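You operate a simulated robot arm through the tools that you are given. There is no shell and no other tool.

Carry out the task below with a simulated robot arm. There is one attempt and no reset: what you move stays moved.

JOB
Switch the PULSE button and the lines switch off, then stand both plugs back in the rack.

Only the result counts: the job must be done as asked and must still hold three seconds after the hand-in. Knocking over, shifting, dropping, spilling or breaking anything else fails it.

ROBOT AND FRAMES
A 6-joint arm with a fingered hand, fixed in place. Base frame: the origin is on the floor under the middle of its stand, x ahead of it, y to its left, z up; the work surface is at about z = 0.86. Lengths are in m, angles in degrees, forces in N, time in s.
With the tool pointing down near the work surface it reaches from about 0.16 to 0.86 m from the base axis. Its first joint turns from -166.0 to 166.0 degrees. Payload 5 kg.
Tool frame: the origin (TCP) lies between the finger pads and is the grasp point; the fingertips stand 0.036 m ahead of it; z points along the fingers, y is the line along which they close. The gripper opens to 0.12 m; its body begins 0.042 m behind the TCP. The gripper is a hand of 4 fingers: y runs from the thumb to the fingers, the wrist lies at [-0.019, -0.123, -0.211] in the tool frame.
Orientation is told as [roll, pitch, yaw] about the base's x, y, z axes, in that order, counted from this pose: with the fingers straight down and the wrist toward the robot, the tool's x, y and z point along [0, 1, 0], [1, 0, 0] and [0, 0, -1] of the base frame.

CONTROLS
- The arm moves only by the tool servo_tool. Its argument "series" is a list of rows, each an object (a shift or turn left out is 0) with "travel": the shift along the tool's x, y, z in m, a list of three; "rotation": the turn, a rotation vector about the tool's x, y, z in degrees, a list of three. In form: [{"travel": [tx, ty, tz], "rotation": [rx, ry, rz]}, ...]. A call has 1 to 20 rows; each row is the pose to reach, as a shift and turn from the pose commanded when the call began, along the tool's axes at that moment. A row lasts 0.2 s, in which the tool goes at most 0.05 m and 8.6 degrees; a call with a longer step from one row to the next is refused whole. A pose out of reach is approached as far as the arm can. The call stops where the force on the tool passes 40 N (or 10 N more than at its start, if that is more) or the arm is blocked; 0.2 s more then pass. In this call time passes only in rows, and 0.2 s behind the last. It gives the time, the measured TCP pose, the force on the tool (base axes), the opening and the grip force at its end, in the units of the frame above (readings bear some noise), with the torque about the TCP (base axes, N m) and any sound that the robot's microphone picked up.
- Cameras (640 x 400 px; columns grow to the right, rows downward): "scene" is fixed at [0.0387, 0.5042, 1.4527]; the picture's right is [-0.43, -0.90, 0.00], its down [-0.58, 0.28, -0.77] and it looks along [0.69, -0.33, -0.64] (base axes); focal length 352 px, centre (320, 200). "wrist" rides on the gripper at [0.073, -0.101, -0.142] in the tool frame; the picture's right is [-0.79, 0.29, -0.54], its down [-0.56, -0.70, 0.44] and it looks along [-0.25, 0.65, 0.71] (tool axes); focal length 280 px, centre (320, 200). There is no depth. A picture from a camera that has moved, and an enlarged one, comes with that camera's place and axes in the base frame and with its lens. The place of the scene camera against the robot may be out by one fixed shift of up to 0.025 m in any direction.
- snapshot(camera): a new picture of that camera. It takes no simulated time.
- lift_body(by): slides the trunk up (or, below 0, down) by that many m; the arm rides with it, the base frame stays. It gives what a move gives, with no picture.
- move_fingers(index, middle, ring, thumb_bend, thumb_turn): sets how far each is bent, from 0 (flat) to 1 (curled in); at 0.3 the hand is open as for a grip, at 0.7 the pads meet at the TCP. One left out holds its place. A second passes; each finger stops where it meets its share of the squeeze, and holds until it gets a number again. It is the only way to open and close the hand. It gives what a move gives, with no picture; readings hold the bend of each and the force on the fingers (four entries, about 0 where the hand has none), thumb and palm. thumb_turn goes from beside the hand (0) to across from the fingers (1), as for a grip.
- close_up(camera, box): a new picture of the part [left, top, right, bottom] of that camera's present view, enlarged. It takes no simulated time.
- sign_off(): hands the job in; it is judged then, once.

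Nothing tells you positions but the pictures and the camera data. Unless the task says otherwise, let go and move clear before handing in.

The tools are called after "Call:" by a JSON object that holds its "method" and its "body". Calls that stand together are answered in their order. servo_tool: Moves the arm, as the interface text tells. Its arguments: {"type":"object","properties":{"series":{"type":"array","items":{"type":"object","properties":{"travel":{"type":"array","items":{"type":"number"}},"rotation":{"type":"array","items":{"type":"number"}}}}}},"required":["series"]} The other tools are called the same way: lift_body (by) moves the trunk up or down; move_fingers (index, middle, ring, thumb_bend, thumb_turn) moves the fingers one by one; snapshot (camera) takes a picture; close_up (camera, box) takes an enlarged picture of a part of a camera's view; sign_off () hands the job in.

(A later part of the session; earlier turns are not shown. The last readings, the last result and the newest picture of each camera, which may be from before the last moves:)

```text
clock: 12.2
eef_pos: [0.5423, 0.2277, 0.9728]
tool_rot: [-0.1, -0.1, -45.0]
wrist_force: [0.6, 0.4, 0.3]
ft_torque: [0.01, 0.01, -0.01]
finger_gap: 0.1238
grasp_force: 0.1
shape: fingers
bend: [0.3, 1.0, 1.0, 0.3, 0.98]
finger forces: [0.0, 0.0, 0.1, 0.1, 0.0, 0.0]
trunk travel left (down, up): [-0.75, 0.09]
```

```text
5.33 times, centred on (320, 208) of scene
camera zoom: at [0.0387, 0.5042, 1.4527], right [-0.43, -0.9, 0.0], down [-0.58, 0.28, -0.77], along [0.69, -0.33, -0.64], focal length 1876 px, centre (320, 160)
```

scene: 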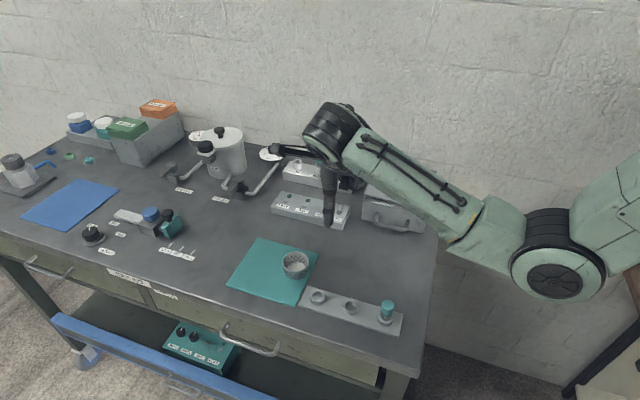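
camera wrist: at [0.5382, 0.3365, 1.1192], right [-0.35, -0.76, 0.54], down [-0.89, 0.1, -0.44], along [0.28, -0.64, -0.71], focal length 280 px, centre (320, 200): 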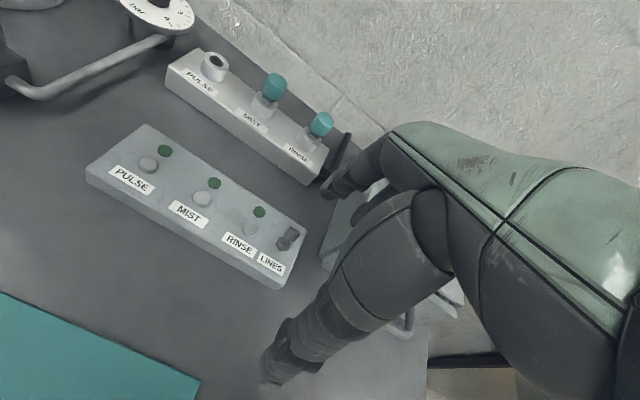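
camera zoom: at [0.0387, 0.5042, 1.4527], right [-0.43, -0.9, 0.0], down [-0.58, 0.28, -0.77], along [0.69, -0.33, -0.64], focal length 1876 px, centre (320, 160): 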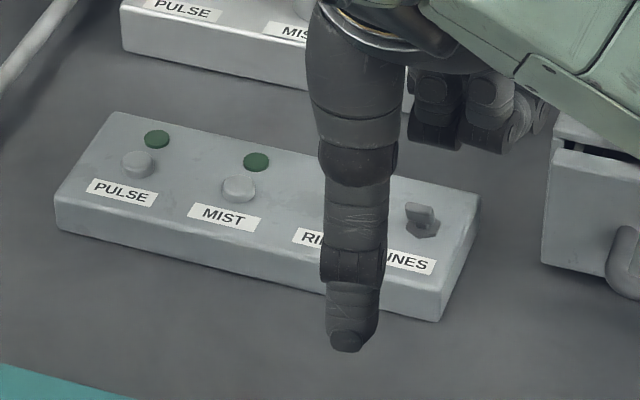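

The LINES lever now leans toward its label and stays there, and all the lamps are dark. Next I'll lift, reopen the hand, and go above the MIST plug, which I take to be near (0.749, 0.171) with its top at about z 0.94.

Call:
{"method": "servo_tool", "body": {"series": [{"travel": [0, 0, -0.03]}, {"travel": [0, 0, -0.06]}]}}

Call:
{"method": "move_fingers", "body": {"index": 0.3, "middle": 0.3, "ring": 0.3, "thumb_bend": 0.3}}

Call:
{"method": "servo_tool", "body": {"series": [{"travel": [0.02, 0.037, 0]}, {"travel": [0.04, 0.074, 0]}, {"travel": [0.06, 0.111, 0]}, {"travel": [0.08, 0.148, 0]}, {"travel": [0.1018, 0.1863, 0]}]}}

Call:
{"method": "snapshot", "body": {"camera": "wrist"}}

Call:
{"method": "snapshot", "body": {"camera": "scene"}}

```text
clock: 12.8
eef_pos: [0.5422, 0.2276, 1.0325]
tool_rot: [0.0, 0.1, -45.0]
wrist_force: [-0.6, 0.9, 0.4]
ft_torque: [-0.01, 0.02, 0.0]
finger_gap: 0.1236
grasp_force: 0.0
shape: fingers
bend: [0.3, 1.0, 1.0, 0.3, 0.98]
finger forces: [0.0, 0.0, 0.0, 0.1, 0.0, 0.0]
trunk travel left (down, up): [-0.75, 0.09]
```

```text
clock: 13.8
eef_pos: [0.5425, 0.2276, 1.0314]
tool_rot: [0.0, 0.0, -45.0]
wrist_force: [-0.2, -0.7, -0.2]
ft_torque: [-0.02, -0.02, -0.02]
finger_gap: 0.1234
grasp_force: 0.0
shape: fingers
bend: [0.3, 0.3, 0.3, 0.3, 0.98]
finger forces: [0.0, 0.1, 0.1, 0.0, 0.0, 0.0]
trunk travel left (down, up): [-0.75, 0.09]
```

```text
clock: 15.0
eef_pos: [0.7448, 0.1648, 1.0328]
tool_rot: [-0.1, 0.1, -45.0]
wrist_force: [0.6, -0.2, 0.8]
ft_torque: [-0.04, 0.01, 0.0]
finger_gap: 0.1236
grasp_force: 0.1
shape: fingers
bend: [0.3, 0.3, 0.3, 0.3, 0.98]
finger forces: [0.1, 0.1, 0.1, 0.1, 0.1, 0.0]
trunk travel left (down, up): [-0.75, 0.09]
```

```text
taken
camera wrist: at [0.7248, 0.2869, 1.1764], right [-0.35, -0.76, 0.54], down [-0.89, 0.1, -0.44], along [0.28, -0.64, -0.71], focal length 280 px, centre (320, 200)
```

wrist: 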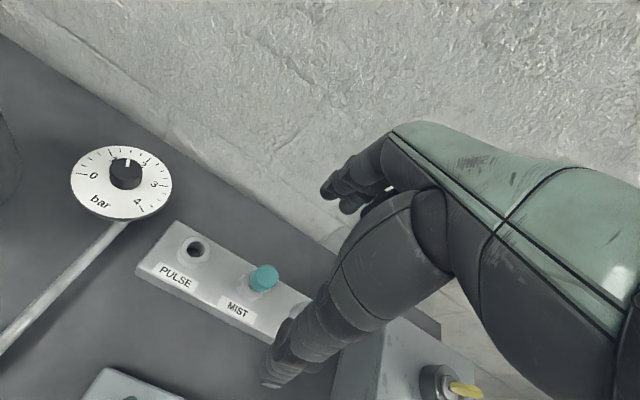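

```text
taken
```

scene: 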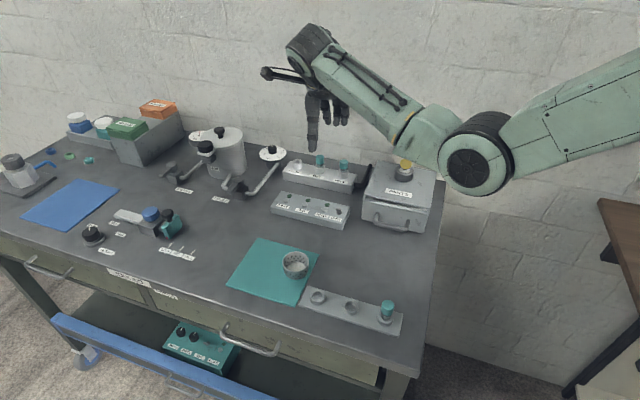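

Call:
{"method": "close_up", "body": {"camera": "wrist", "box": [150, 210, 350, 350]}}

Call:
{"method": "close_up", "body": {"camera": "scene", "box": [260, 60, 420, 210]}}

```text
2.86 times, centred on (250, 280) of wrist
camera zoom: at [0.7248, 0.2869, 1.1764], right [-0.35, -0.76, 0.54], down [-0.89, 0.1, -0.44], along [0.28, -0.64, -0.71], focal length 801 px, centre (520, -29)
```

zoom: 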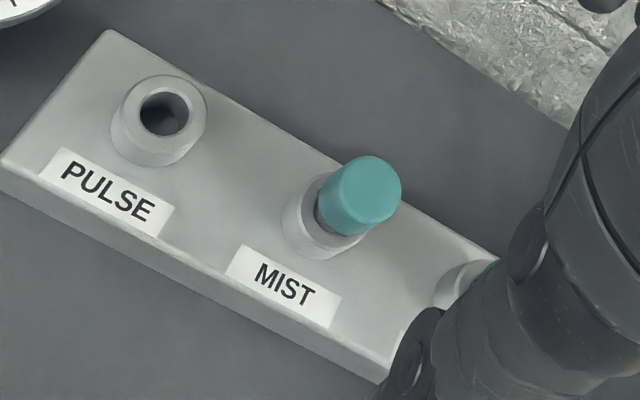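

```text
2.67 times, centred on (340, 135) of scene
camera zoom: at [0.0387, 0.5042, 1.4527], right [-0.43, -0.9, 0.0], down [-0.58, 0.28, -0.77], along [0.69, -0.33, -0.64], focal length 938 px, centre (267, 373)
```

zoom: 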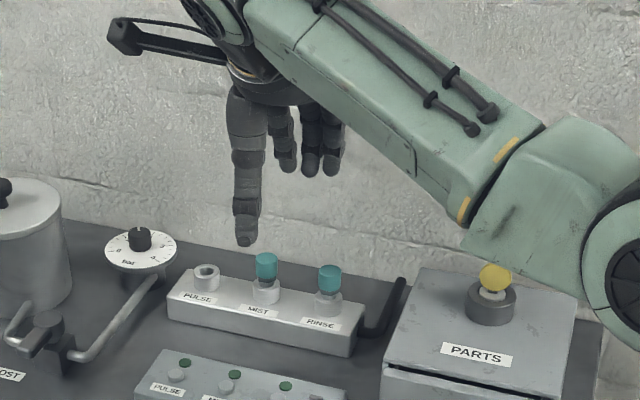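

The hand is above the MIST plug, which sits at about tool (0.0085, 0). Before going down I'll close index and thumb most of the way in free air to see exactly where the pads pinch.

Call:
{"method": "move_fingers", "body": {"index": 0.6, "thumb_bend": 0.6}}

Call:
{"method": "snapshot", "body": {"camera": "wrist"}}

Call:
{"method": "close_up", "body": {"camera": "scene", "box": [280, 80, 380, 190]}}

Call:
{"method": "close_up", "body": {"camera": "wrist", "box": [250, 160, 410, 330]}}

```text
clock: 16.0
eef_pos: [0.7433, 0.1649, 1.0336]
tool_rot: [0.0, -0.1, -44.9]
wrist_force: [-0.6, -0.2, 0.0]
ft_torque: [-0.03, 0.03, -0.01]
finger_gap: 0.0349
grasp_force: 0.1
shape: fingers
bend: [0.6, 0.3, 0.3, 0.6, 0.98]
finger forces: [0.0, 0.1, 0.0, 0.0, 0.1, 0.0]
trunk travel left (down, up): [-0.75, 0.09]
```

```text
taken
camera wrist: at [0.7234, 0.2876, 1.1772], right [-0.35, -0.76, 0.54], down [-0.89, 0.1, -0.44], along [0.28, -0.64, -0.71], focal length 280 px, centre (320, 200)
```

wrist: 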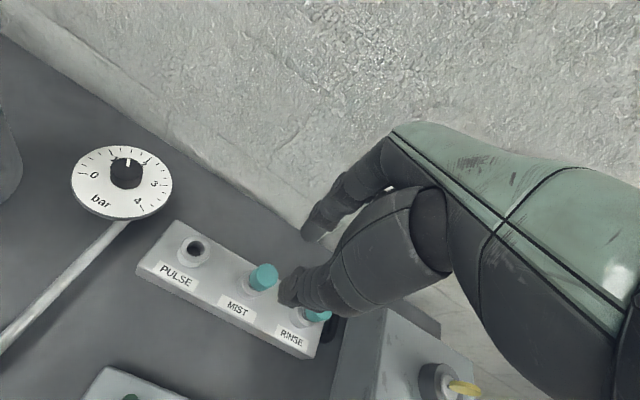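

```text
3.64 times, centred on (330, 135) of scene
camera zoom: at [0.0387, 0.5042, 1.4527], right [-0.43, -0.9, 0.0], down [-0.58, 0.28, -0.77], along [0.69, -0.33, -0.64], focal length 1279 px, centre (284, 436)
```

zoom: 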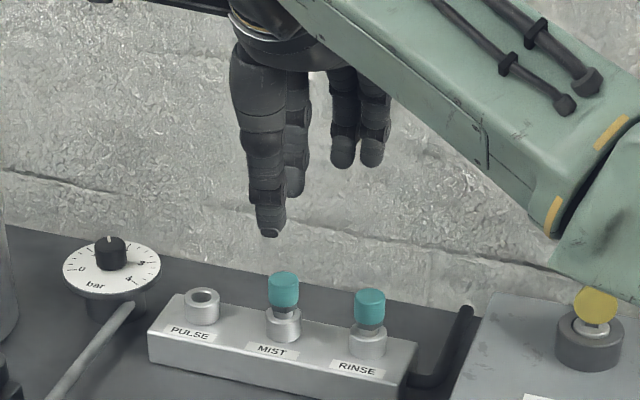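

```text
2.35 times, centred on (330, 245) of wrist
camera zoom: at [0.7234, 0.2876, 1.1772], right [-0.35, -0.76, 0.54], down [-0.89, 0.1, -0.44], along [0.28, -0.64, -0.71], focal length 660 px, centre (296, 94)
```

zoom: 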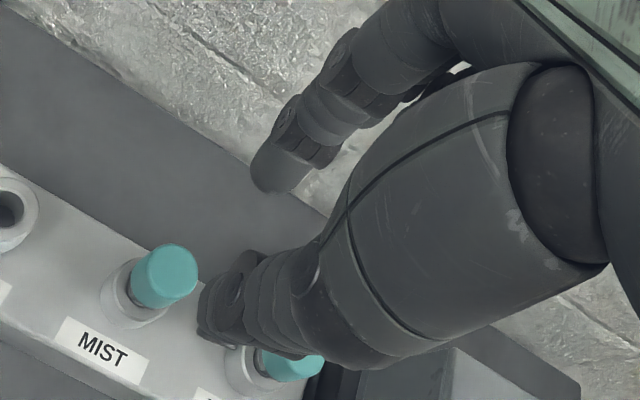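

The pads pinch at about tool (0.007, −0.002) with tips some 0.04 ahead of the TCP. I'll reopen partway, centre on the MIST plug, and descend so the tips straddle the teal cap.

Call:
{"method": "move_fingers", "body": {"index": 0.42, "thumb_bend": 0.42}}

Call:
{"method": "servo_tool", "body": {"series": [{"travel": [0.002, 0.0, 0.02]}, {"travel": [0.002, 0.0, 0.04]}, {"travel": [0.002, 0.0, 0.055]}]}}

Call:
{"method": "close_up", "body": {"camera": "wrist", "box": [230, 170, 390, 330]}}

Call:
{"method": "close_up", "body": {"camera": "scene", "box": [280, 90, 380, 200]}}

```text
clock: 17.0
eef_pos: [0.7445, 0.1657, 1.0345]
tool_rot: [0.0, 0.0, -45.0]
wrist_force: [0.2, -0.4, -1.1]
ft_torque: [0.0, 0.01, 0.03]
finger_gap: 0.0876
grasp_force: 0.0
shape: fingers
bend: [0.42, 0.3, 0.3, 0.42, 0.98]
finger forces: [0.0, 0.0, 0.0, 0.0, 0.1, 0.1]
trunk travel left (down, up): [-0.75, 0.09]
```

```text
clock: 17.8
eef_pos: [0.746, 0.1681, 0.98]
tool_rot: [0.0, 0.0, -45.0]
wrist_force: [0.0, 1.0, 0.4]
ft_torque: [0.0, -0.01, -0.02]
finger_gap: 0.0876
grasp_force: 0.0
shape: fingers
bend: [0.42, 0.3, 0.3, 0.42, 0.98]
finger forces: [0.0, 0.0, 0.1, 0.1, 0.0, 0.0]
trunk travel left (down, up): [-0.75, 0.09]
```

```text
2.50 times, centred on (310, 250) of wrist
camera zoom: at [0.7249, 0.2917, 1.123], right [-0.35, -0.76, 0.54], down [-0.89, 0.1, -0.44], along [0.28, -0.64, -0.71], focal length 701 px, centre (345, 75)
```

zoom: 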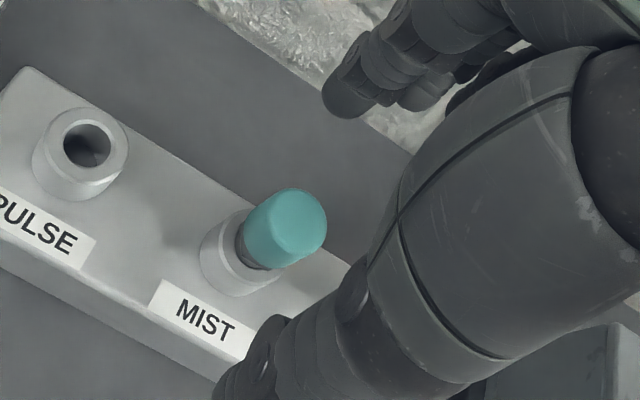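

```text
3.64 times, centred on (330, 145) of scene
camera zoom: at [0.0387, 0.5042, 1.4527], right [-0.43, -0.9, 0.0], down [-0.58, 0.28, -0.77], along [0.69, -0.33, -0.64], focal length 1279 px, centre (284, 400)
```

zoom: 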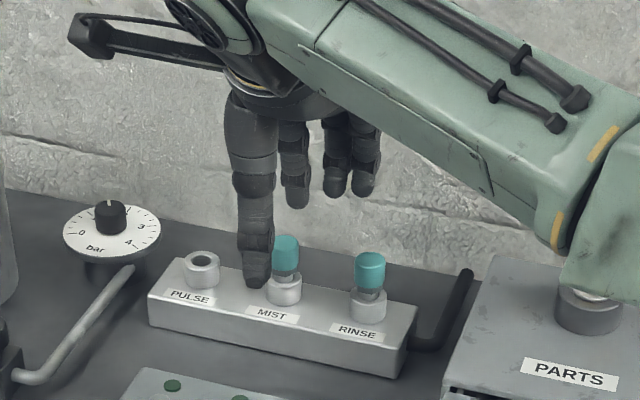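

Call:
{"method": "servo_tool", "body": {"series": [{"travel": [0, 0.003, 0.01]}, {"travel": [0, 0.003, 0.021]}]}}

Call:
{"method": "move_fingers", "body": {"index": 0.56, "thumb_bend": 0.56}}

Call:
{"method": "close_up", "body": {"camera": "wrist", "box": [250, 170, 370, 290]}}

Call:
{"method": "close_up", "body": {"camera": "scene", "box": [290, 120, 360, 190]}}

```text
clock: 18.4
eef_pos: [0.7478, 0.1676, 0.9591]
tool_rot: [-0.1, 0.0, -45.0]
wrist_force: [0.2, -0.6, -0.4]
ft_torque: [-0.03, 0.01, 0.0]
finger_gap: 0.0879
grasp_force: 0.0
shape: fingers
bend: [0.42, 0.3, 0.3, 0.42, 0.98]
finger forces: [0.0, 0.0, 0.1, 0.0, 0.0, 0.1]
trunk travel left (down, up): [-0.75, 0.09]
```

```text
clock: 19.4
eef_pos: [0.7486, 0.1698, 0.959]
tool_rot: [0.0, 0.1, -44.9]
wrist_force: [0.2, -0.7, 0.1]
ft_torque: [-0.01, 0.0, -0.04]
finger_gap: 0.0468
grasp_force: 0.1
shape: fingers
bend: [0.56, 0.3, 0.3, 0.56, 0.98]
finger forces: [0.0, 0.0, 0.0, 0.1, 0.0, 0.0]
trunk travel left (down, up): [-0.75, 0.09]
```

```text
3.33 times, centred on (310, 230) of wrist
camera zoom: at [0.7274, 0.2911, 1.1029], right [-0.35, -0.76, 0.54], down [-0.89, 0.1, -0.44], along [0.28, -0.64, -0.71], focal length 935 px, centre (353, 100)
```

zoom: 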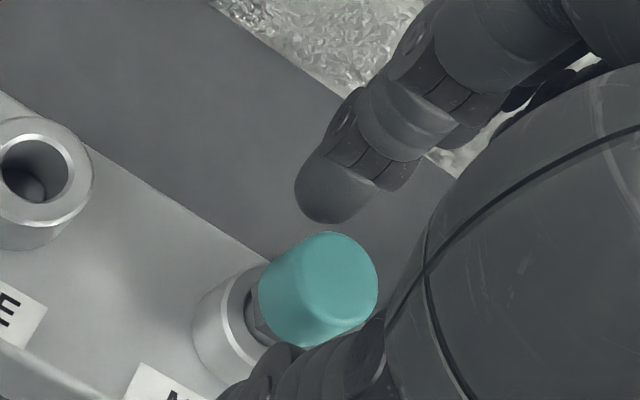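

```text
5.71 times, centred on (325, 155) of scene
camera zoom: at [0.0387, 0.5042, 1.4527], right [-0.43, -0.9, 0.0], down [-0.58, 0.28, -0.77], along [0.69, -0.33, -0.64], focal length 2010 px, centre (291, 457)
```

zoom: 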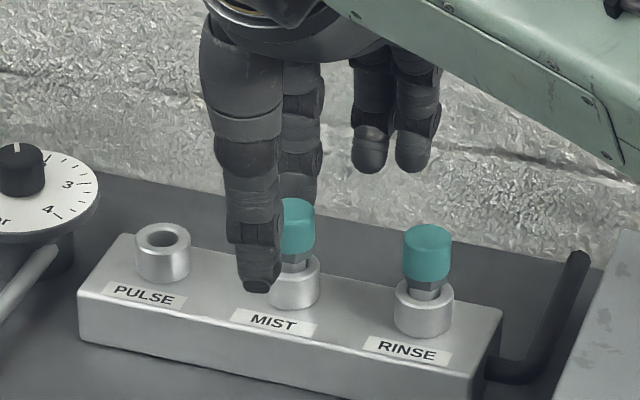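

Both thumb and index sit about 5 mm to the +x side of the cap's centre. I'll shift −5 mm in x, then close gently.

Call:
{"method": "servo_tool", "body": {"series": [{"travel": [-0.0055, 0, 0.001]}]}}

Call:
{"method": "move_fingers", "body": {"index": 0.62, "thumb_bend": 0.62}}

Call:
{"method": "close_up", "body": {"camera": "wrist", "box": [250, 170, 370, 290]}}

Call:
{"method": "close_up", "body": {"camera": "scene", "box": [290, 120, 360, 190]}}

```text
clock: 19.8
eef_pos: [0.744, 0.1632, 0.9568]
tool_rot: [0.0, 0.0, -44.9]
wrist_force: [0.0, 0.2, 0.7]
ft_torque: [-0.02, 0.0, 0.0]
finger_gap: 0.0469
grasp_force: 0.0
shape: fingers
bend: [0.56, 0.3, 0.3, 0.56, 0.98]
finger forces: [0.0, 0.0, 0.0, 0.0, 0.0, 0.0]
trunk travel left (down, up): [-0.75, 0.09]
```

```text
clock: 20.8
eef_pos: [0.7431, 0.1636, 0.9564]
tool_rot: [0.0, 0.1, -45.0]
wrist_force: [0.5, -0.4, -0.6]
ft_torque: [-0.01, -0.03, 0.01]
finger_gap: 0.0295
grasp_force: 0.5
shape: fingers
bend: [0.62, 0.3, 0.3, 0.62, 0.98]
finger forces: [0.4, 0.0, 0.0, 0.0, 0.0, 0.0]
trunk travel left (down, up): [-0.75, 0.09]
```

```text
3.33 times, centred on (310, 230) of wrist
camera zoom: at [0.7226, 0.2869, 1.1009], right [-0.35, -0.76, 0.54], down [-0.89, 0.1, -0.44], along [0.28, -0.64, -0.71], focal length 935 px, centre (353, 100)
```

zoom: 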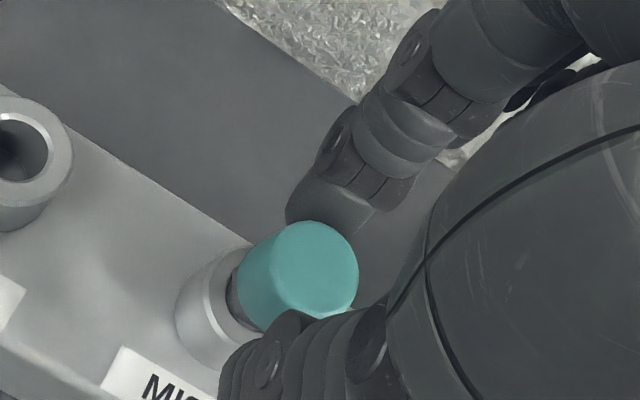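

```text
5.71 times, centred on (325, 155) of scene
camera zoom: at [0.0387, 0.5042, 1.4527], right [-0.43, -0.9, 0.0], down [-0.58, 0.28, -0.77], along [0.69, -0.33, -0.64], focal length 2010 px, centre (291, 457)
```

zoom: 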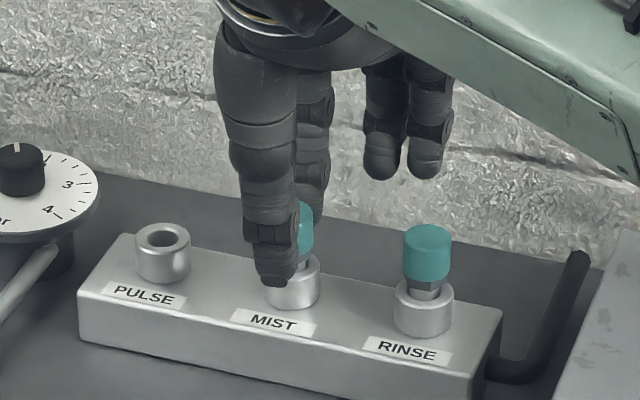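

The index just touches the cap at 0.4 N. I'll bring the thumb in first, then squeeze with both.

Call:
{"method": "move_fingers", "body": {"thumb_bend": 0.68}}

Call:
{"method": "close_up", "body": {"camera": "wrist", "box": [250, 170, 370, 290]}}

Call:
{"method": "close_up", "body": {"camera": "scene", "box": [290, 120, 360, 190]}}

```text
clock: 21.8
eef_pos: [0.7428, 0.1644, 0.9571]
tool_rot: [0.0, 0.1, -45.0]
wrist_force: [0.6, 0.4, 0.1]
ft_torque: [-0.01, 0.01, -0.05]
finger_gap: 0.0235
grasp_force: 1.0
shape: fingers
bend: [0.61, 0.3, 0.3, 0.67, 0.98]
finger forces: [1.2, 0.1, 0.1, 0.1, 1.3, 0.0]
trunk travel left (down, up): [-0.75, 0.09]
```

```text
3.33 times, centred on (310, 230) of wrist
camera zoom: at [0.7227, 0.287, 1.1008], right [-0.35, -0.76, 0.54], down [-0.89, 0.1, -0.44], along [0.28, -0.64, -0.71], focal length 935 px, centre (353, 100)
```

zoom: 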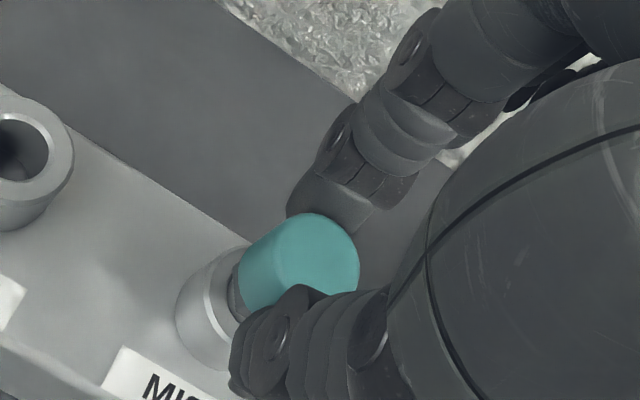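

```text
5.71 times, centred on (325, 155) of scene
camera zoom: at [0.0387, 0.5042, 1.4527], right [-0.43, -0.9, 0.0], down [-0.58, 0.28, -0.77], along [0.69, -0.33, -0.64], focal length 2010 px, centre (291, 457)
```

zoom: 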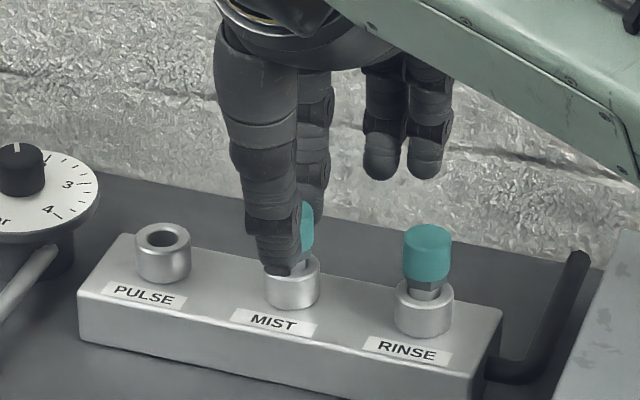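

Call:
{"method": "move_fingers", "body": {"index": 0.75, "thumb_bend": 0.82}}

Call:
{"method": "close_up", "body": {"camera": "wrist", "box": [250, 170, 370, 290]}}

Call:
{"method": "close_up", "body": {"camera": "scene", "box": [290, 120, 360, 190]}}

```text
clock: 22.8
eef_pos: [0.743, 0.1635, 0.9573]
tool_rot: [0.0, 0.0, -45.1]
wrist_force: [-6.3, 1.8, -2.6]
ft_torque: [-0.01, 0.09, 0.05]
finger_gap: 0.0198
grasp_force: 15.1
shape: fingers
bend: [0.59, 0.3, 0.3, 0.72, 0.97]
finger forces: [12.7, 0.0, 0.0, 0.1, 17.0, 0.1]
trunk travel left (down, up): [-0.75, 0.09]
```

```text
3.33 times, centred on (310, 230) of wrist
camera zoom: at [0.722, 0.2874, 1.1006], right [-0.35, -0.76, 0.54], down [-0.89, 0.1, -0.44], along [0.28, -0.64, -0.71], focal length 935 px, centre (353, 100)
```

zoom: 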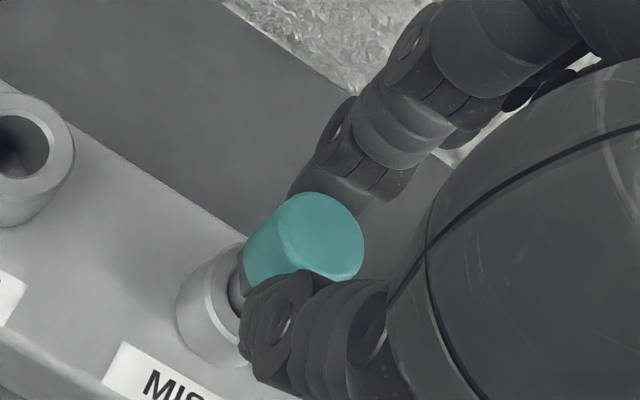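

```text
5.71 times, centred on (325, 155) of scene
camera zoom: at [0.0387, 0.5042, 1.4527], right [-0.43, -0.9, 0.0], down [-0.58, 0.28, -0.77], along [0.69, -0.33, -0.64], focal length 2010 px, centre (291, 457)
```

zoom: 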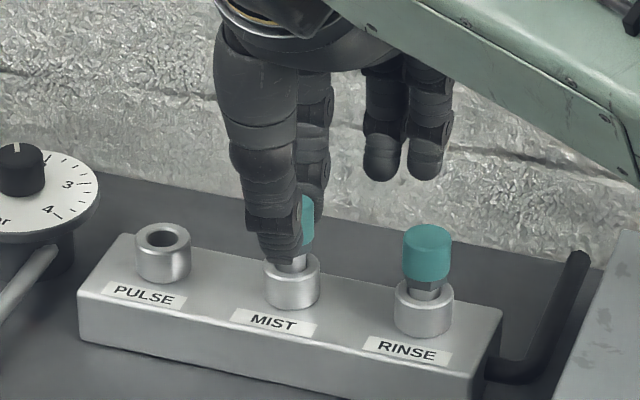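

The grip is firm at 15 N but the thumb pushed the plug back a few mm. I'll relieve the side load with a small −y shift, then lift straight up gradually.

Call:
{"method": "servo_tool", "body": {"series": [{"travel": [-0.001, -0.0025, 0]}]}}

Call:
{"method": "close_up", "body": {"camera": "wrist", "box": [250, 170, 370, 290]}}

```text
clock: 23.2
eef_pos: [0.7408, 0.1639, 0.9562]
tool_rot: [-0.1, 0.0, -44.9]
wrist_force: [-1.7, -1.2, -3.0]
ft_torque: [-0.12, 0.02, -0.01]
finger_gap: 0.0196
grasp_force: 14.3
shape: fingers
bend: [0.59, 0.3, 0.3, 0.72, 0.97]
finger forces: [14.0, 0.1, 0.0, 0.0, 14.5, 0.0]
trunk travel left (down, up): [-0.75, 0.09]
```

```text
3.33 times, centred on (310, 230) of wrist
camera zoom: at [0.7212, 0.2877, 1.1006], right [-0.35, -0.76, 0.54], down [-0.89, 0.1, -0.44], along [0.28, -0.64, -0.71], focal length 935 px, centre (353, 100)
```

zoom: 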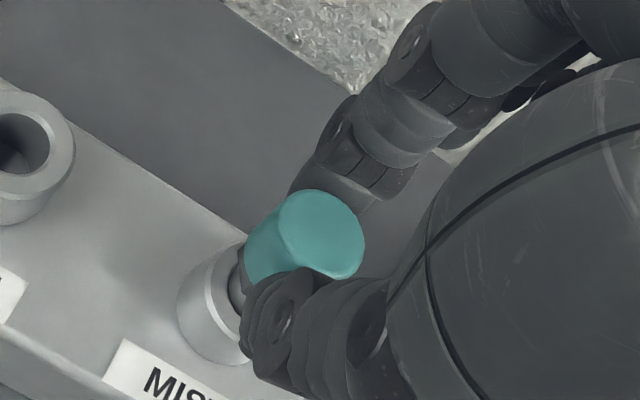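

Call:
{"method": "servo_tool", "body": {"series": [{"travel": [-0.001, -0.0025, -0.005]}, {"travel": [-0.001, -0.0025, -0.012]}]}}

Call:
{"method": "close_up", "body": {"camera": "wrist", "box": [250, 170, 370, 290]}}

Call:
{"method": "close_up", "body": {"camera": "scene", "box": [290, 120, 360, 190]}}

```text
clock: 23.8
eef_pos: [0.7417, 0.1656, 0.97]
tool_rot: [0.1, 0.0, -44.9]
wrist_force: [2.9, -3.1, -0.3]
ft_torque: [-0.17, -0.17, -0.03]
finger_gap: 0.0197
grasp_force: 14.5
shape: fingers
bend: [0.56, 0.3, 0.3, 0.74, 0.97]
finger forces: [16.1, 0.1, 0.0, 0.1, 11.8, 0.0]
trunk travel left (down, up): [-0.75, 0.09]
```

```text
3.33 times, centred on (310, 230) of wrist
camera zoom: at [0.72, 0.2883, 1.1134], right [-0.36, -0.76, 0.54], down [-0.89, 0.1, -0.44], along [0.28, -0.64, -0.71], focal length 935 px, centre (353, 100)
```

zoom: 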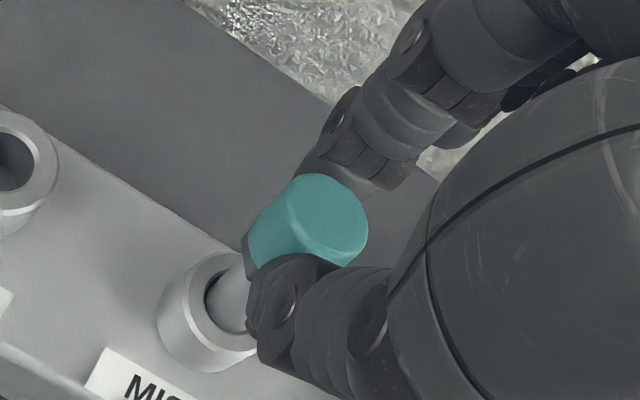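

```text
5.71 times, centred on (325, 155) of scene
camera zoom: at [0.0387, 0.5042, 1.4527], right [-0.43, -0.9, 0.0], down [-0.58, 0.28, -0.77], along [0.69, -0.33, -0.64], focal length 2010 px, centre (291, 457)
```

zoom: 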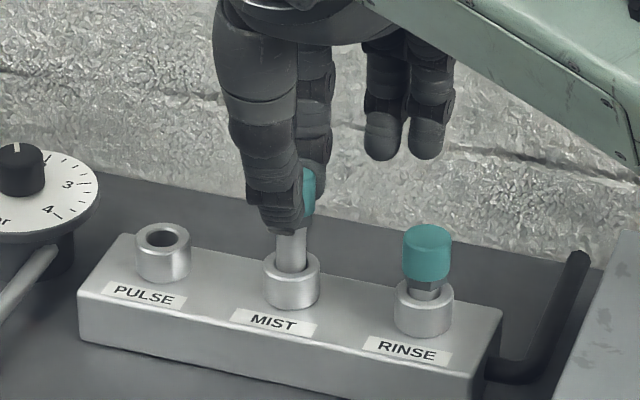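

The plug is sliding up out of its socket. I'll keep lifting with another small −y correction to stay centred.

Call:
{"method": "servo_tool", "body": {"series": [{"travel": [0, -0.004, -0.004]}, {"travel": [0, -0.004, -0.012]}]}}

Call:
{"method": "close_up", "body": {"camera": "wrist", "box": [250, 170, 370, 290]}}

Call:
{"method": "close_up", "body": {"camera": "scene", "box": [290, 120, 360, 190]}}

```text
clock: 24.4
eef_pos: [0.7369, 0.1705, 0.9806]
tool_rot: [0.0, 0.0, -45.0]
wrist_force: [0.0, -0.7, -0.1]
ft_torque: [-0.01, 0.0, -0.04]
finger_gap: 0.019
grasp_force: 15.8
shape: fingers
bend: [0.56, 0.3, 0.3, 0.75, 0.97]
finger forces: [15.9, 0.0, 0.1, 0.0, 16.0, 0.0]
trunk travel left (down, up): [-0.75, 0.09]
```

```text
3.33 times, centred on (310, 230) of wrist
camera zoom: at [0.7152, 0.2938, 1.125], right [-0.35, -0.76, 0.54], down [-0.89, 0.1, -0.44], along [0.28, -0.64, -0.71], focal length 935 px, centre (353, 100)
```

zoom: 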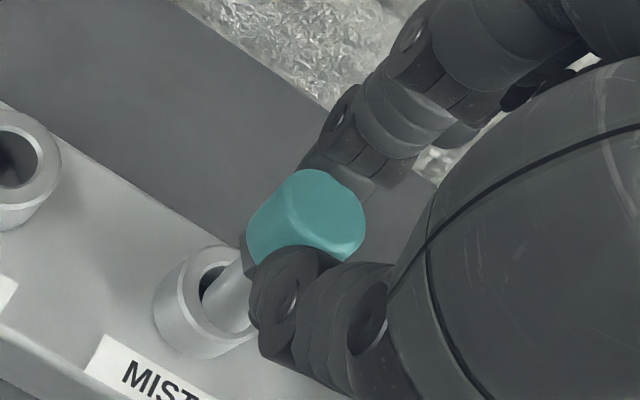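

```text
5.71 times, centred on (325, 155) of scene
camera zoom: at [0.0387, 0.5042, 1.4527], right [-0.43, -0.9, 0.0], down [-0.58, 0.28, -0.77], along [0.69, -0.33, -0.64], focal length 2010 px, centre (291, 457)
```

zoom: 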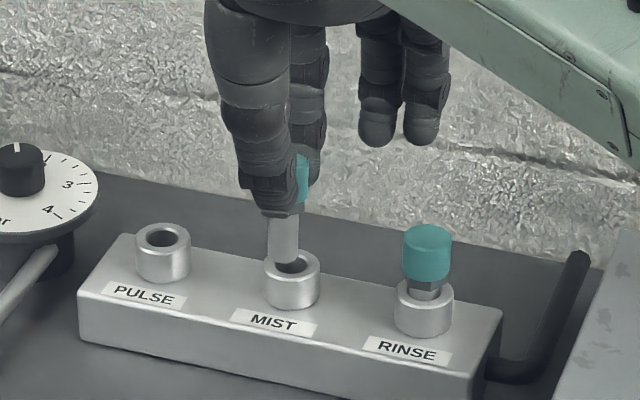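

The plug is free and balanced in the grip, leaning about 15°. I'll lift it well clear, then carry it toward the rack and look at the rack with the wrist camera.

Call:
{"method": "servo_tool", "body": {"series": [{"travel": [0, 0, -0.02]}, {"travel": [0, 0, -0.045]}, {"travel": [0, 0, -0.07]}]}}

Call:
{"method": "snapshot", "body": {"camera": "wrist"}}

Call:
{"method": "close_up", "body": {"camera": "scene", "box": [270, 60, 400, 190]}}

```text
clock: 25.2
eef_pos: [0.74, 0.1701, 1.0503]
tool_rot: [-0.1, 0.0, -45.0]
wrist_force: [-0.5, -0.5, -0.6]
ft_torque: [0.02, 0.0, -0.02]
finger_gap: 0.0189
grasp_force: 16.1
shape: fingers
bend: [0.56, 0.3, 0.3, 0.75, 0.97]
finger forces: [15.7, 0.0, 0.0, 0.0, 16.1, 0.0]
trunk travel left (down, up): [-0.75, 0.09]
```

```text
taken
camera wrist: at [0.7191, 0.2935, 1.1944], right [-0.35, -0.76, 0.54], down [-0.89, 0.1, -0.44], along [0.28, -0.64, -0.71], focal length 280 px, centre (320, 200)
```

wrist: 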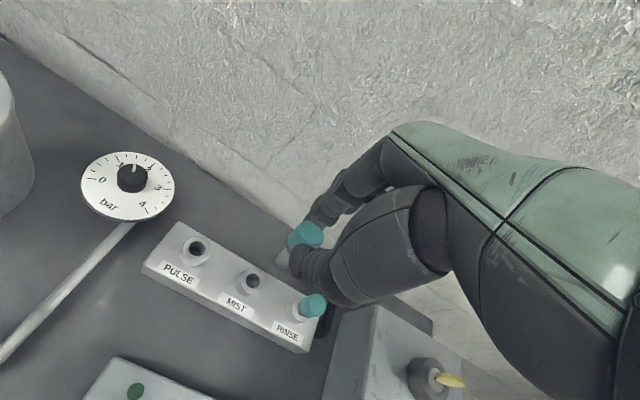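

```text
3.08 times, centred on (335, 125) of scene
camera zoom: at [0.0387, 0.5042, 1.4527], right [-0.43, -0.9, 0.0], down [-0.58, 0.28, -0.77], along [0.69, -0.33, -0.64], focal length 1082 px, centre (274, 431)
```

zoom: 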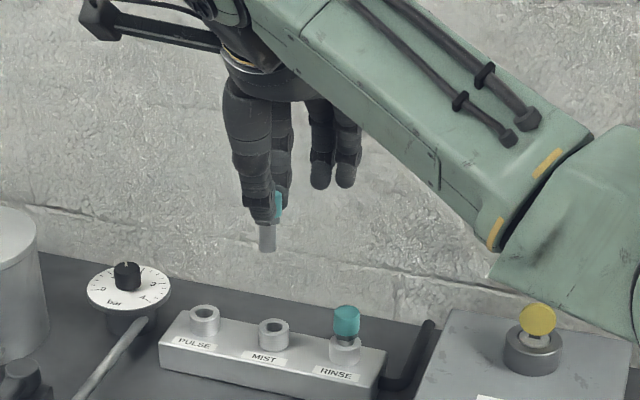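

Call:
{"method": "close_up", "body": {"camera": "wrist", "box": [250, 190, 360, 300]}}

Call:
{"method": "close_up", "body": {"camera": "scene", "box": [310, 90, 350, 150]}}

```text
3.64 times, centred on (305, 245) of wrist
camera zoom: at [0.7191, 0.2935, 1.1944], right [-0.35, -0.76, 0.54], down [-0.89, 0.1, -0.44], along [0.28, -0.64, -0.71], focal length 1020 px, centre (374, 36)
```

zoom: 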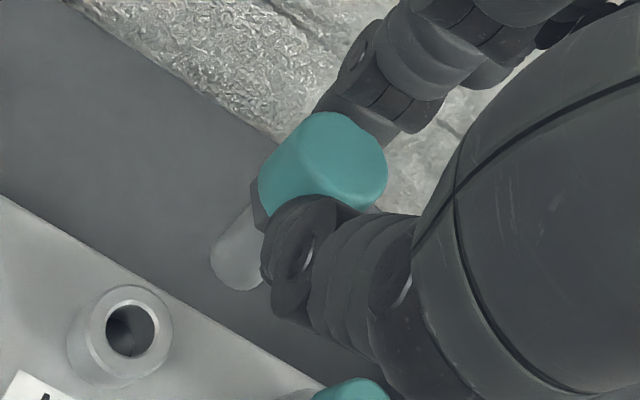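

```text
6.67 times, centred on (330, 120) of scene
camera zoom: at [0.0387, 0.5042, 1.4527], right [-0.43, -0.9, 0.0], down [-0.58, 0.28, -0.77], along [0.69, -0.33, -0.64], focal length 2345 px, centre (253, 733)
```

zoom: 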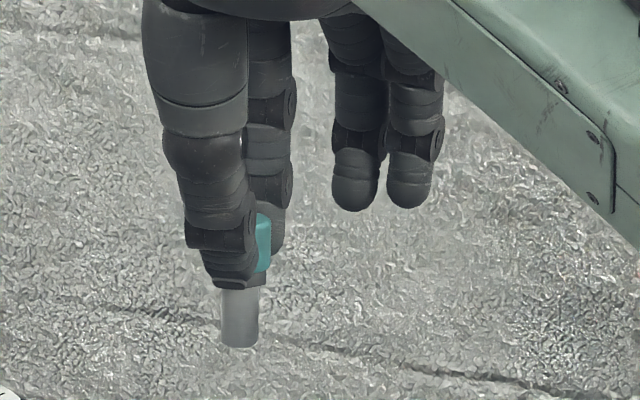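

The plug hangs nearly vertical with its stem end at about tool (0.0075, 0.0085, 0.069). I'll carry it at this height toward the rack, easing the yaw to −15° for reach.

Call:
{"method": "servo_tool", "body": {"series": [{"travel": [-0.015, -0.04, 0], "rotation": [0, 0, -3.5]}, {"travel": [-0.03, -0.08, 0], "rotation": [0, 0, -7]}, {"travel": [-0.044, -0.12, 0], "rotation": [0, 0, -10.5]}, {"travel": [-0.059, -0.16, 0], "rotation": [0, 0, -14]}, {"travel": [-0.074, -0.2, 0], "rotation": [0, 0, -17.5]}]}}

Call:
{"method": "snapshot", "body": {"camera": "scene"}}

Call:
{"method": "snapshot", "body": {"camera": "wrist"}}

```text
clock: 26.4
eef_pos: [0.5411, 0.2564, 1.0554]
tool_rot: [0.0, 0.0, -27.5]
wrist_force: [0.0, -0.7, 0.7]
ft_torque: [-0.01, -0.02, -0.01]
finger_gap: 0.0188
grasp_force: 15.4
shape: fingers
bend: [0.56, 0.3, 0.3, 0.75, 0.97]
finger forces: [15.4, 0.1, 0.1, 0.0, 15.8, 0.0]
trunk travel left (down, up): [-0.75, 0.09]
```

```text
taken
```

scene: 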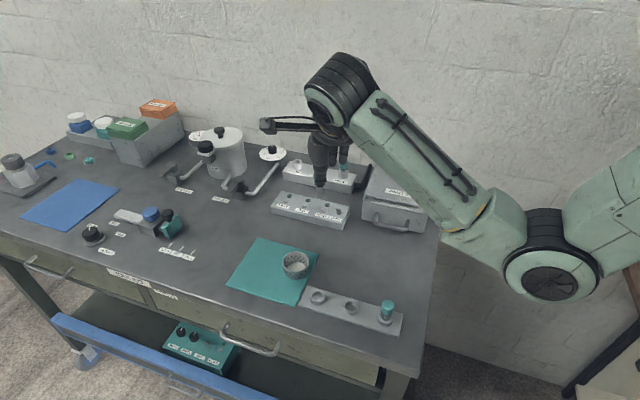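

```text
taken
camera wrist: at [0.4833, 0.3683, 1.1987], right [-0.11, -0.83, 0.54], down [-0.88, -0.17, -0.44], along [0.46, -0.52, -0.71], focal length 280 px, centre (320, 200)
```

wrist: 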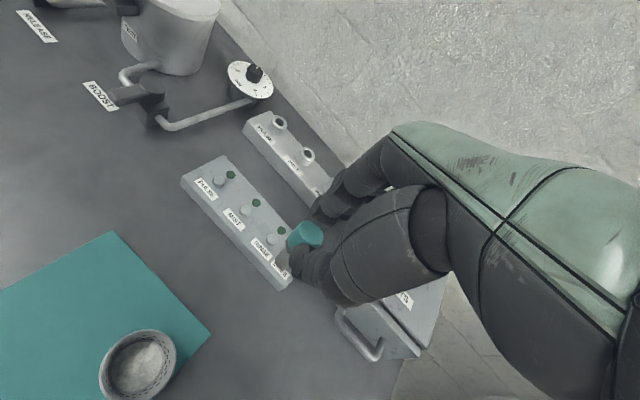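

Call:
{"method": "servo_tool", "body": {"series": [{"travel": [-0.001, -0.041, 0], "rotation": [0, 0, -3.1]}, {"travel": [-0.001, -0.082, 0], "rotation": [0, 0, -6.2]}, {"travel": [-0.002, -0.123, 0], "rotation": [0, 0, -9.3]}, {"travel": [-0.002, -0.1635, 0], "rotation": [0, 0, -12.5]}]}}

Call:
{"method": "snapshot", "body": {"camera": "scene"}}

Call:
{"method": "snapshot", "body": {"camera": "wrist"}}

```text
clock: 27.4
eef_pos: [0.3952, 0.3316, 1.0532]
tool_rot: [-0.1, -0.1, -15.1]
wrist_force: [0.2, 0.5, 0.1]
ft_torque: [-0.04, -0.02, -0.03]
finger_gap: 0.0189
grasp_force: 15.8
shape: fingers
bend: [0.56, 0.3, 0.3, 0.75, 0.97]
finger forces: [15.3, 0.0, 0.0, 0.0, 15.8, 0.1]
trunk travel left (down, up): [-0.75, 0.09]
```

```text
taken
```

scene: 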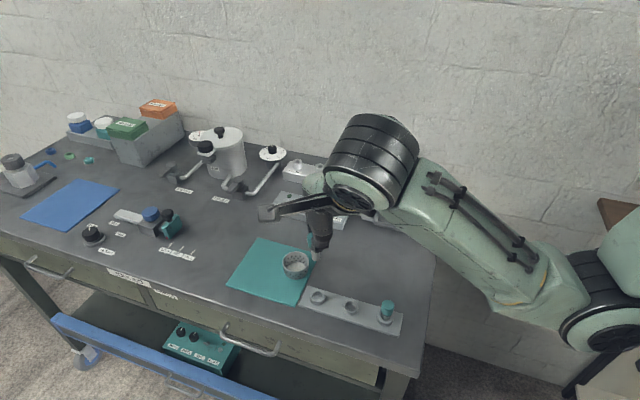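

```text
taken
camera wrist: at [0.3151, 0.4279, 1.1971], right [0.07, -0.84, 0.54], down [-0.82, -0.36, -0.44], along [0.57, -0.41, -0.71], focal length 280 px, centre (320, 200)
```

wrist: 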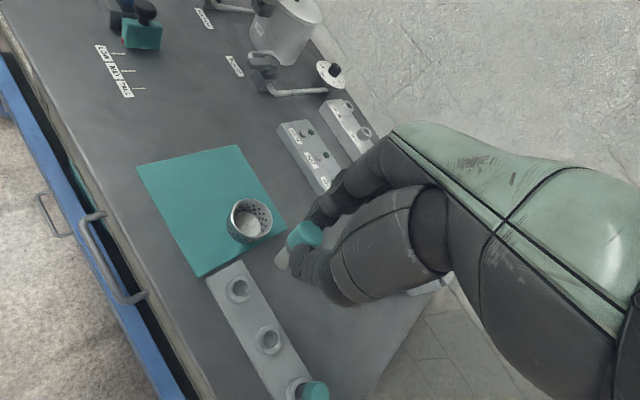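

The arm reaches here at yaw −15°, and the rack is in view at the lower left. I'll zoom in to locate its holes.

Call:
{"method": "close_up", "body": {"camera": "wrist", "box": [190, 220, 350, 400]}}

Call:
{"method": "close_up", "body": {"camera": "wrist", "box": [210, 180, 340, 310]}}

Call:
{"method": "close_up", "body": {"camera": "scene", "box": [260, 200, 420, 350]}}

```text
2.22 times, centred on (270, 310) of wrist
camera zoom: at [0.3151, 0.4279, 1.1971], right [0.07, -0.84, 0.54], down [-0.82, -0.36, -0.44], along [0.57, -0.41, -0.71], focal length 623 px, centre (431, -44)
```

zoom: 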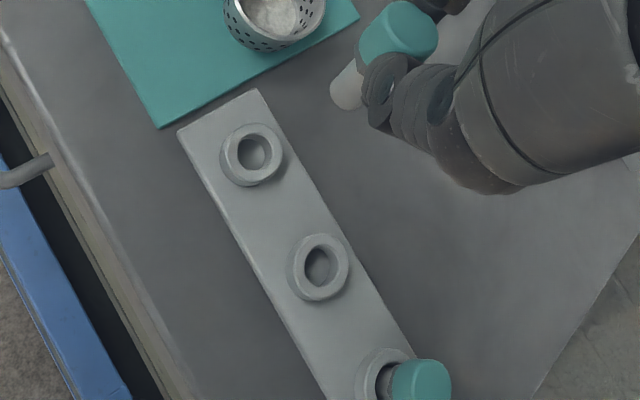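

```text
3.08 times, centred on (275, 245) of wrist
camera zoom: at [0.3151, 0.4279, 1.1971], right [0.07, -0.84, 0.54], down [-0.82, -0.36, -0.44], along [0.57, -0.41, -0.71], focal length 863 px, centre (458, 62)
```

zoom: 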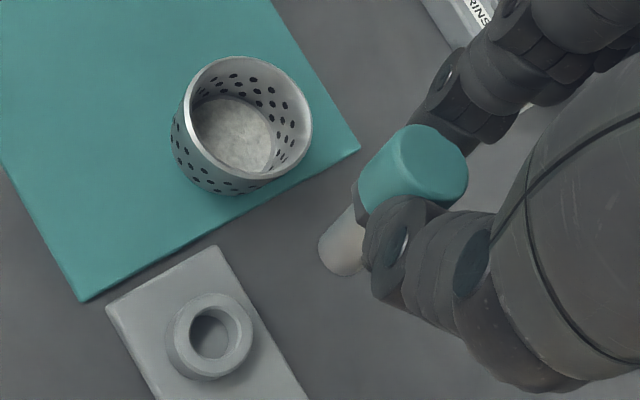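

```text
2.67 times, centred on (340, 275) of scene
camera zoom: at [0.0387, 0.5042, 1.4527], right [-0.43, -0.9, 0.0], down [-0.58, 0.28, -0.77], along [0.69, -0.33, -0.64], focal length 938 px, centre (267, 0)
```

zoom: 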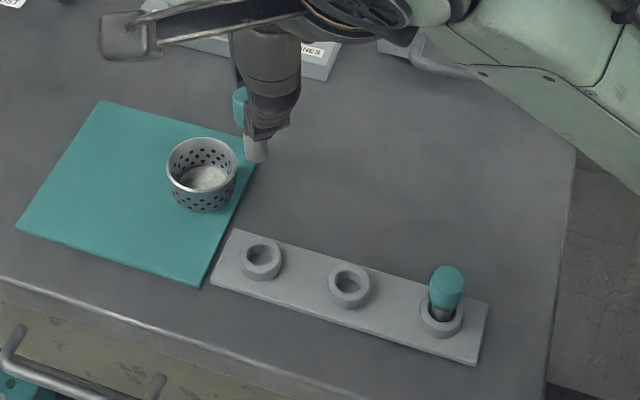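

Hole 1 lies almost exactly under the stem at tool (0.009, 0.009), and the sieve is clear of the fingers. I'll descend to just above the collar and recheck.

Call:
{"method": "servo_tool", "body": {"series": [{"travel": [0.001, 0.0, 0.03]}, {"travel": [0.001, 0.0, 0.06]}, {"travel": [0.001, 0.0, 0.085]}]}}

Call:
{"method": "close_up", "body": {"camera": "wrist", "box": [220, 190, 340, 310]}}

Call:
{"method": "close_up", "body": {"camera": "scene", "box": [260, 210, 380, 330]}}

Call:
{"method": "snapshot", "body": {"camera": "scene"}}

```text
clock: 28.2
eef_pos: [0.3978, 0.331, 0.9661]
tool_rot: [0.0, 0.0, -15.0]
wrist_force: [1.0, 0.1, -0.8]
ft_torque: [0.02, 0.01, -0.02]
finger_gap: 0.0189
grasp_force: 15.6
shape: fingers
bend: [0.56, 0.3, 0.3, 0.75, 0.97]
finger forces: [15.1, 0.1, 0.0, 0.0, 15.6, 0.1]
trunk travel left (down, up): [-0.75, 0.09]
```

```text
3.33 times, centred on (280, 250) of wrist
camera zoom: at [0.3185, 0.4277, 1.11], right [0.07, -0.84, 0.54], down [-0.82, -0.36, -0.44], along [0.57, -0.41, -0.71], focal length 935 px, centre (453, 33)
```

zoom: 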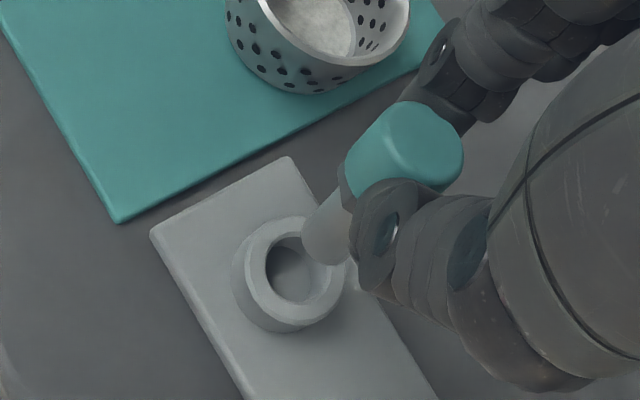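

```text
3.33 times, centred on (320, 270) of scene
camera zoom: at [0.0387, 0.5042, 1.4527], right [-0.43, -0.9, 0.0], down [-0.58, 0.28, -0.77], along [0.69, -0.33, -0.64], focal length 1173 px, centre (320, -33)
```

zoom: 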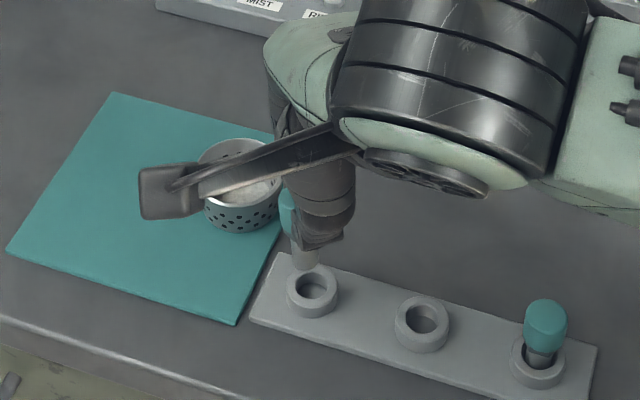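

```text
taken
```

scene: 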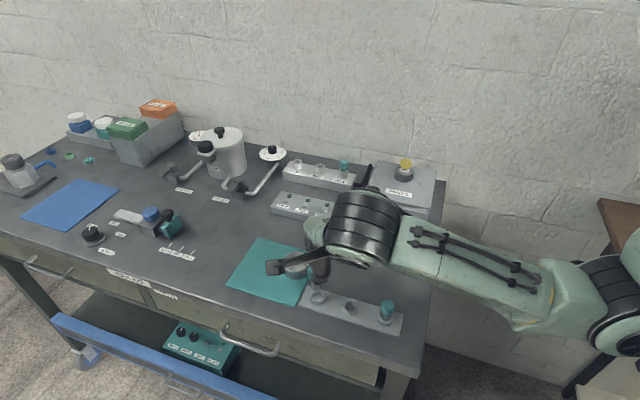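

Call:
{"method": "servo_tool", "body": {"series": [{"travel": [-0.003, 0.001, 0.006]}, {"travel": [-0.003, 0.001, 0.012]}]}}

Call:
{"method": "close_up", "body": {"camera": "wrist", "box": [240, 210, 320, 290]}}

Call:
{"method": "close_up", "body": {"camera": "scene", "box": [290, 250, 350, 310]}}

```text
clock: 28.8
eef_pos: [0.3971, 0.3289, 0.9543]
tool_rot: [0.0, 0.0, -14.9]
wrist_force: [-1.0, 0.5, -0.8]
ft_torque: [-0.01, 0.01, 0.0]
finger_gap: 0.0189
grasp_force: 15.6
shape: fingers
bend: [0.56, 0.3, 0.3, 0.75, 0.97]
finger forces: [15.0, 0.1, 0.1, 0.0, 15.7, 0.0]
trunk travel left (down, up): [-0.75, 0.09]
```

```text
5.00 times, centred on (280, 250) of wrist
camera zoom: at [0.3182, 0.4255, 1.0977], right [0.07, -0.84, 0.54], down [-0.82, -0.36, -0.44], along [0.57, -0.41, -0.71], focal length 1402 px, centre (520, -50)
```

zoom: 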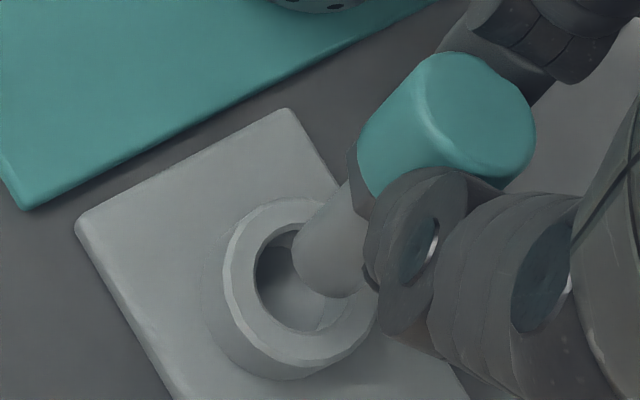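

```text
6.67 times, centred on (320, 280) of scene
camera zoom: at [0.0387, 0.5042, 1.4527], right [-0.43, -0.9, 0.0], down [-0.58, 0.28, -0.77], along [0.69, -0.33, -0.64], focal length 2345 px, centre (320, -333)
```

zoom: 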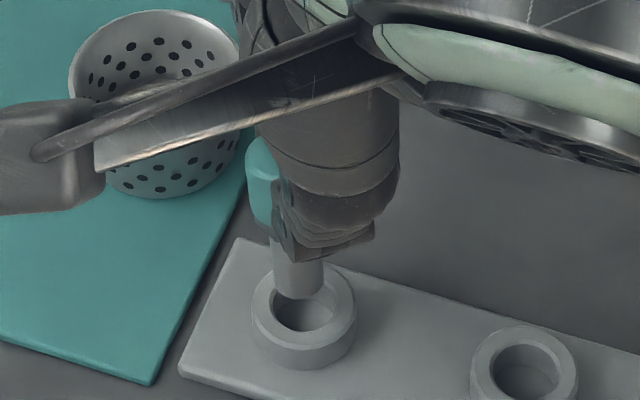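

Call:
{"method": "servo_tool", "body": {"series": [{"travel": [0.0, -0.0005, 0.004]}]}}

Call:
{"method": "close_up", "body": {"camera": "wrist", "box": [240, 210, 320, 290]}}

Call:
{"method": "close_up", "body": {"camera": "scene", "box": [295, 260, 340, 305]}}

```text
clock: 29.2
eef_pos: [0.3976, 0.329, 0.9496]
tool_rot: [0.1, 0.1, -15.0]
wrist_force: [-0.6, -0.2, -0.1]
ft_torque: [-0.02, 0.03, 0.0]
finger_gap: 0.0191
grasp_force: 15.4
shape: fingers
bend: [0.56, 0.3, 0.3, 0.75, 0.97]
finger forces: [15.1, 0.1, 0.0, 0.0, 15.6, 0.0]
trunk travel left (down, up): [-0.75, 0.09]
```

```text
5.00 times, centred on (280, 250) of wrist
camera zoom: at [0.3181, 0.4258, 1.0937], right [0.07, -0.84, 0.54], down [-0.82, -0.36, -0.44], along [0.57, -0.41, -0.71], focal length 1402 px, centre (520, -50)
```

zoom: 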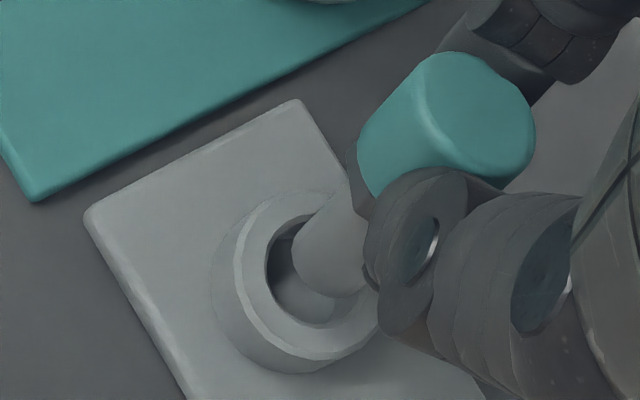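

```text
8.89 times, centred on (318, 282) of scene
camera zoom: at [0.0387, 0.5042, 1.4527], right [-0.43, -0.9, 0.0], down [-0.58, 0.28, -0.77], along [0.69, -0.33, -0.64], focal length 3127 px, centre (342, -533)
```

zoom: 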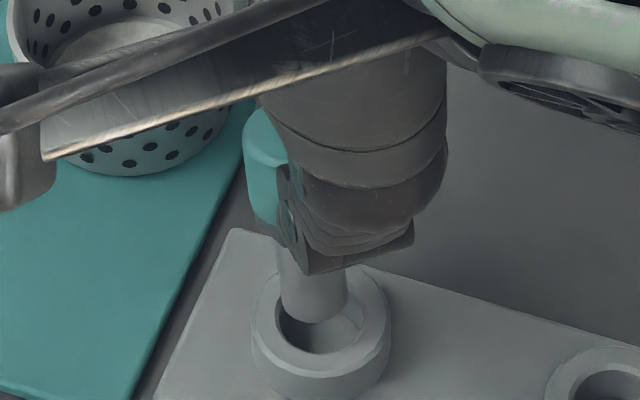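

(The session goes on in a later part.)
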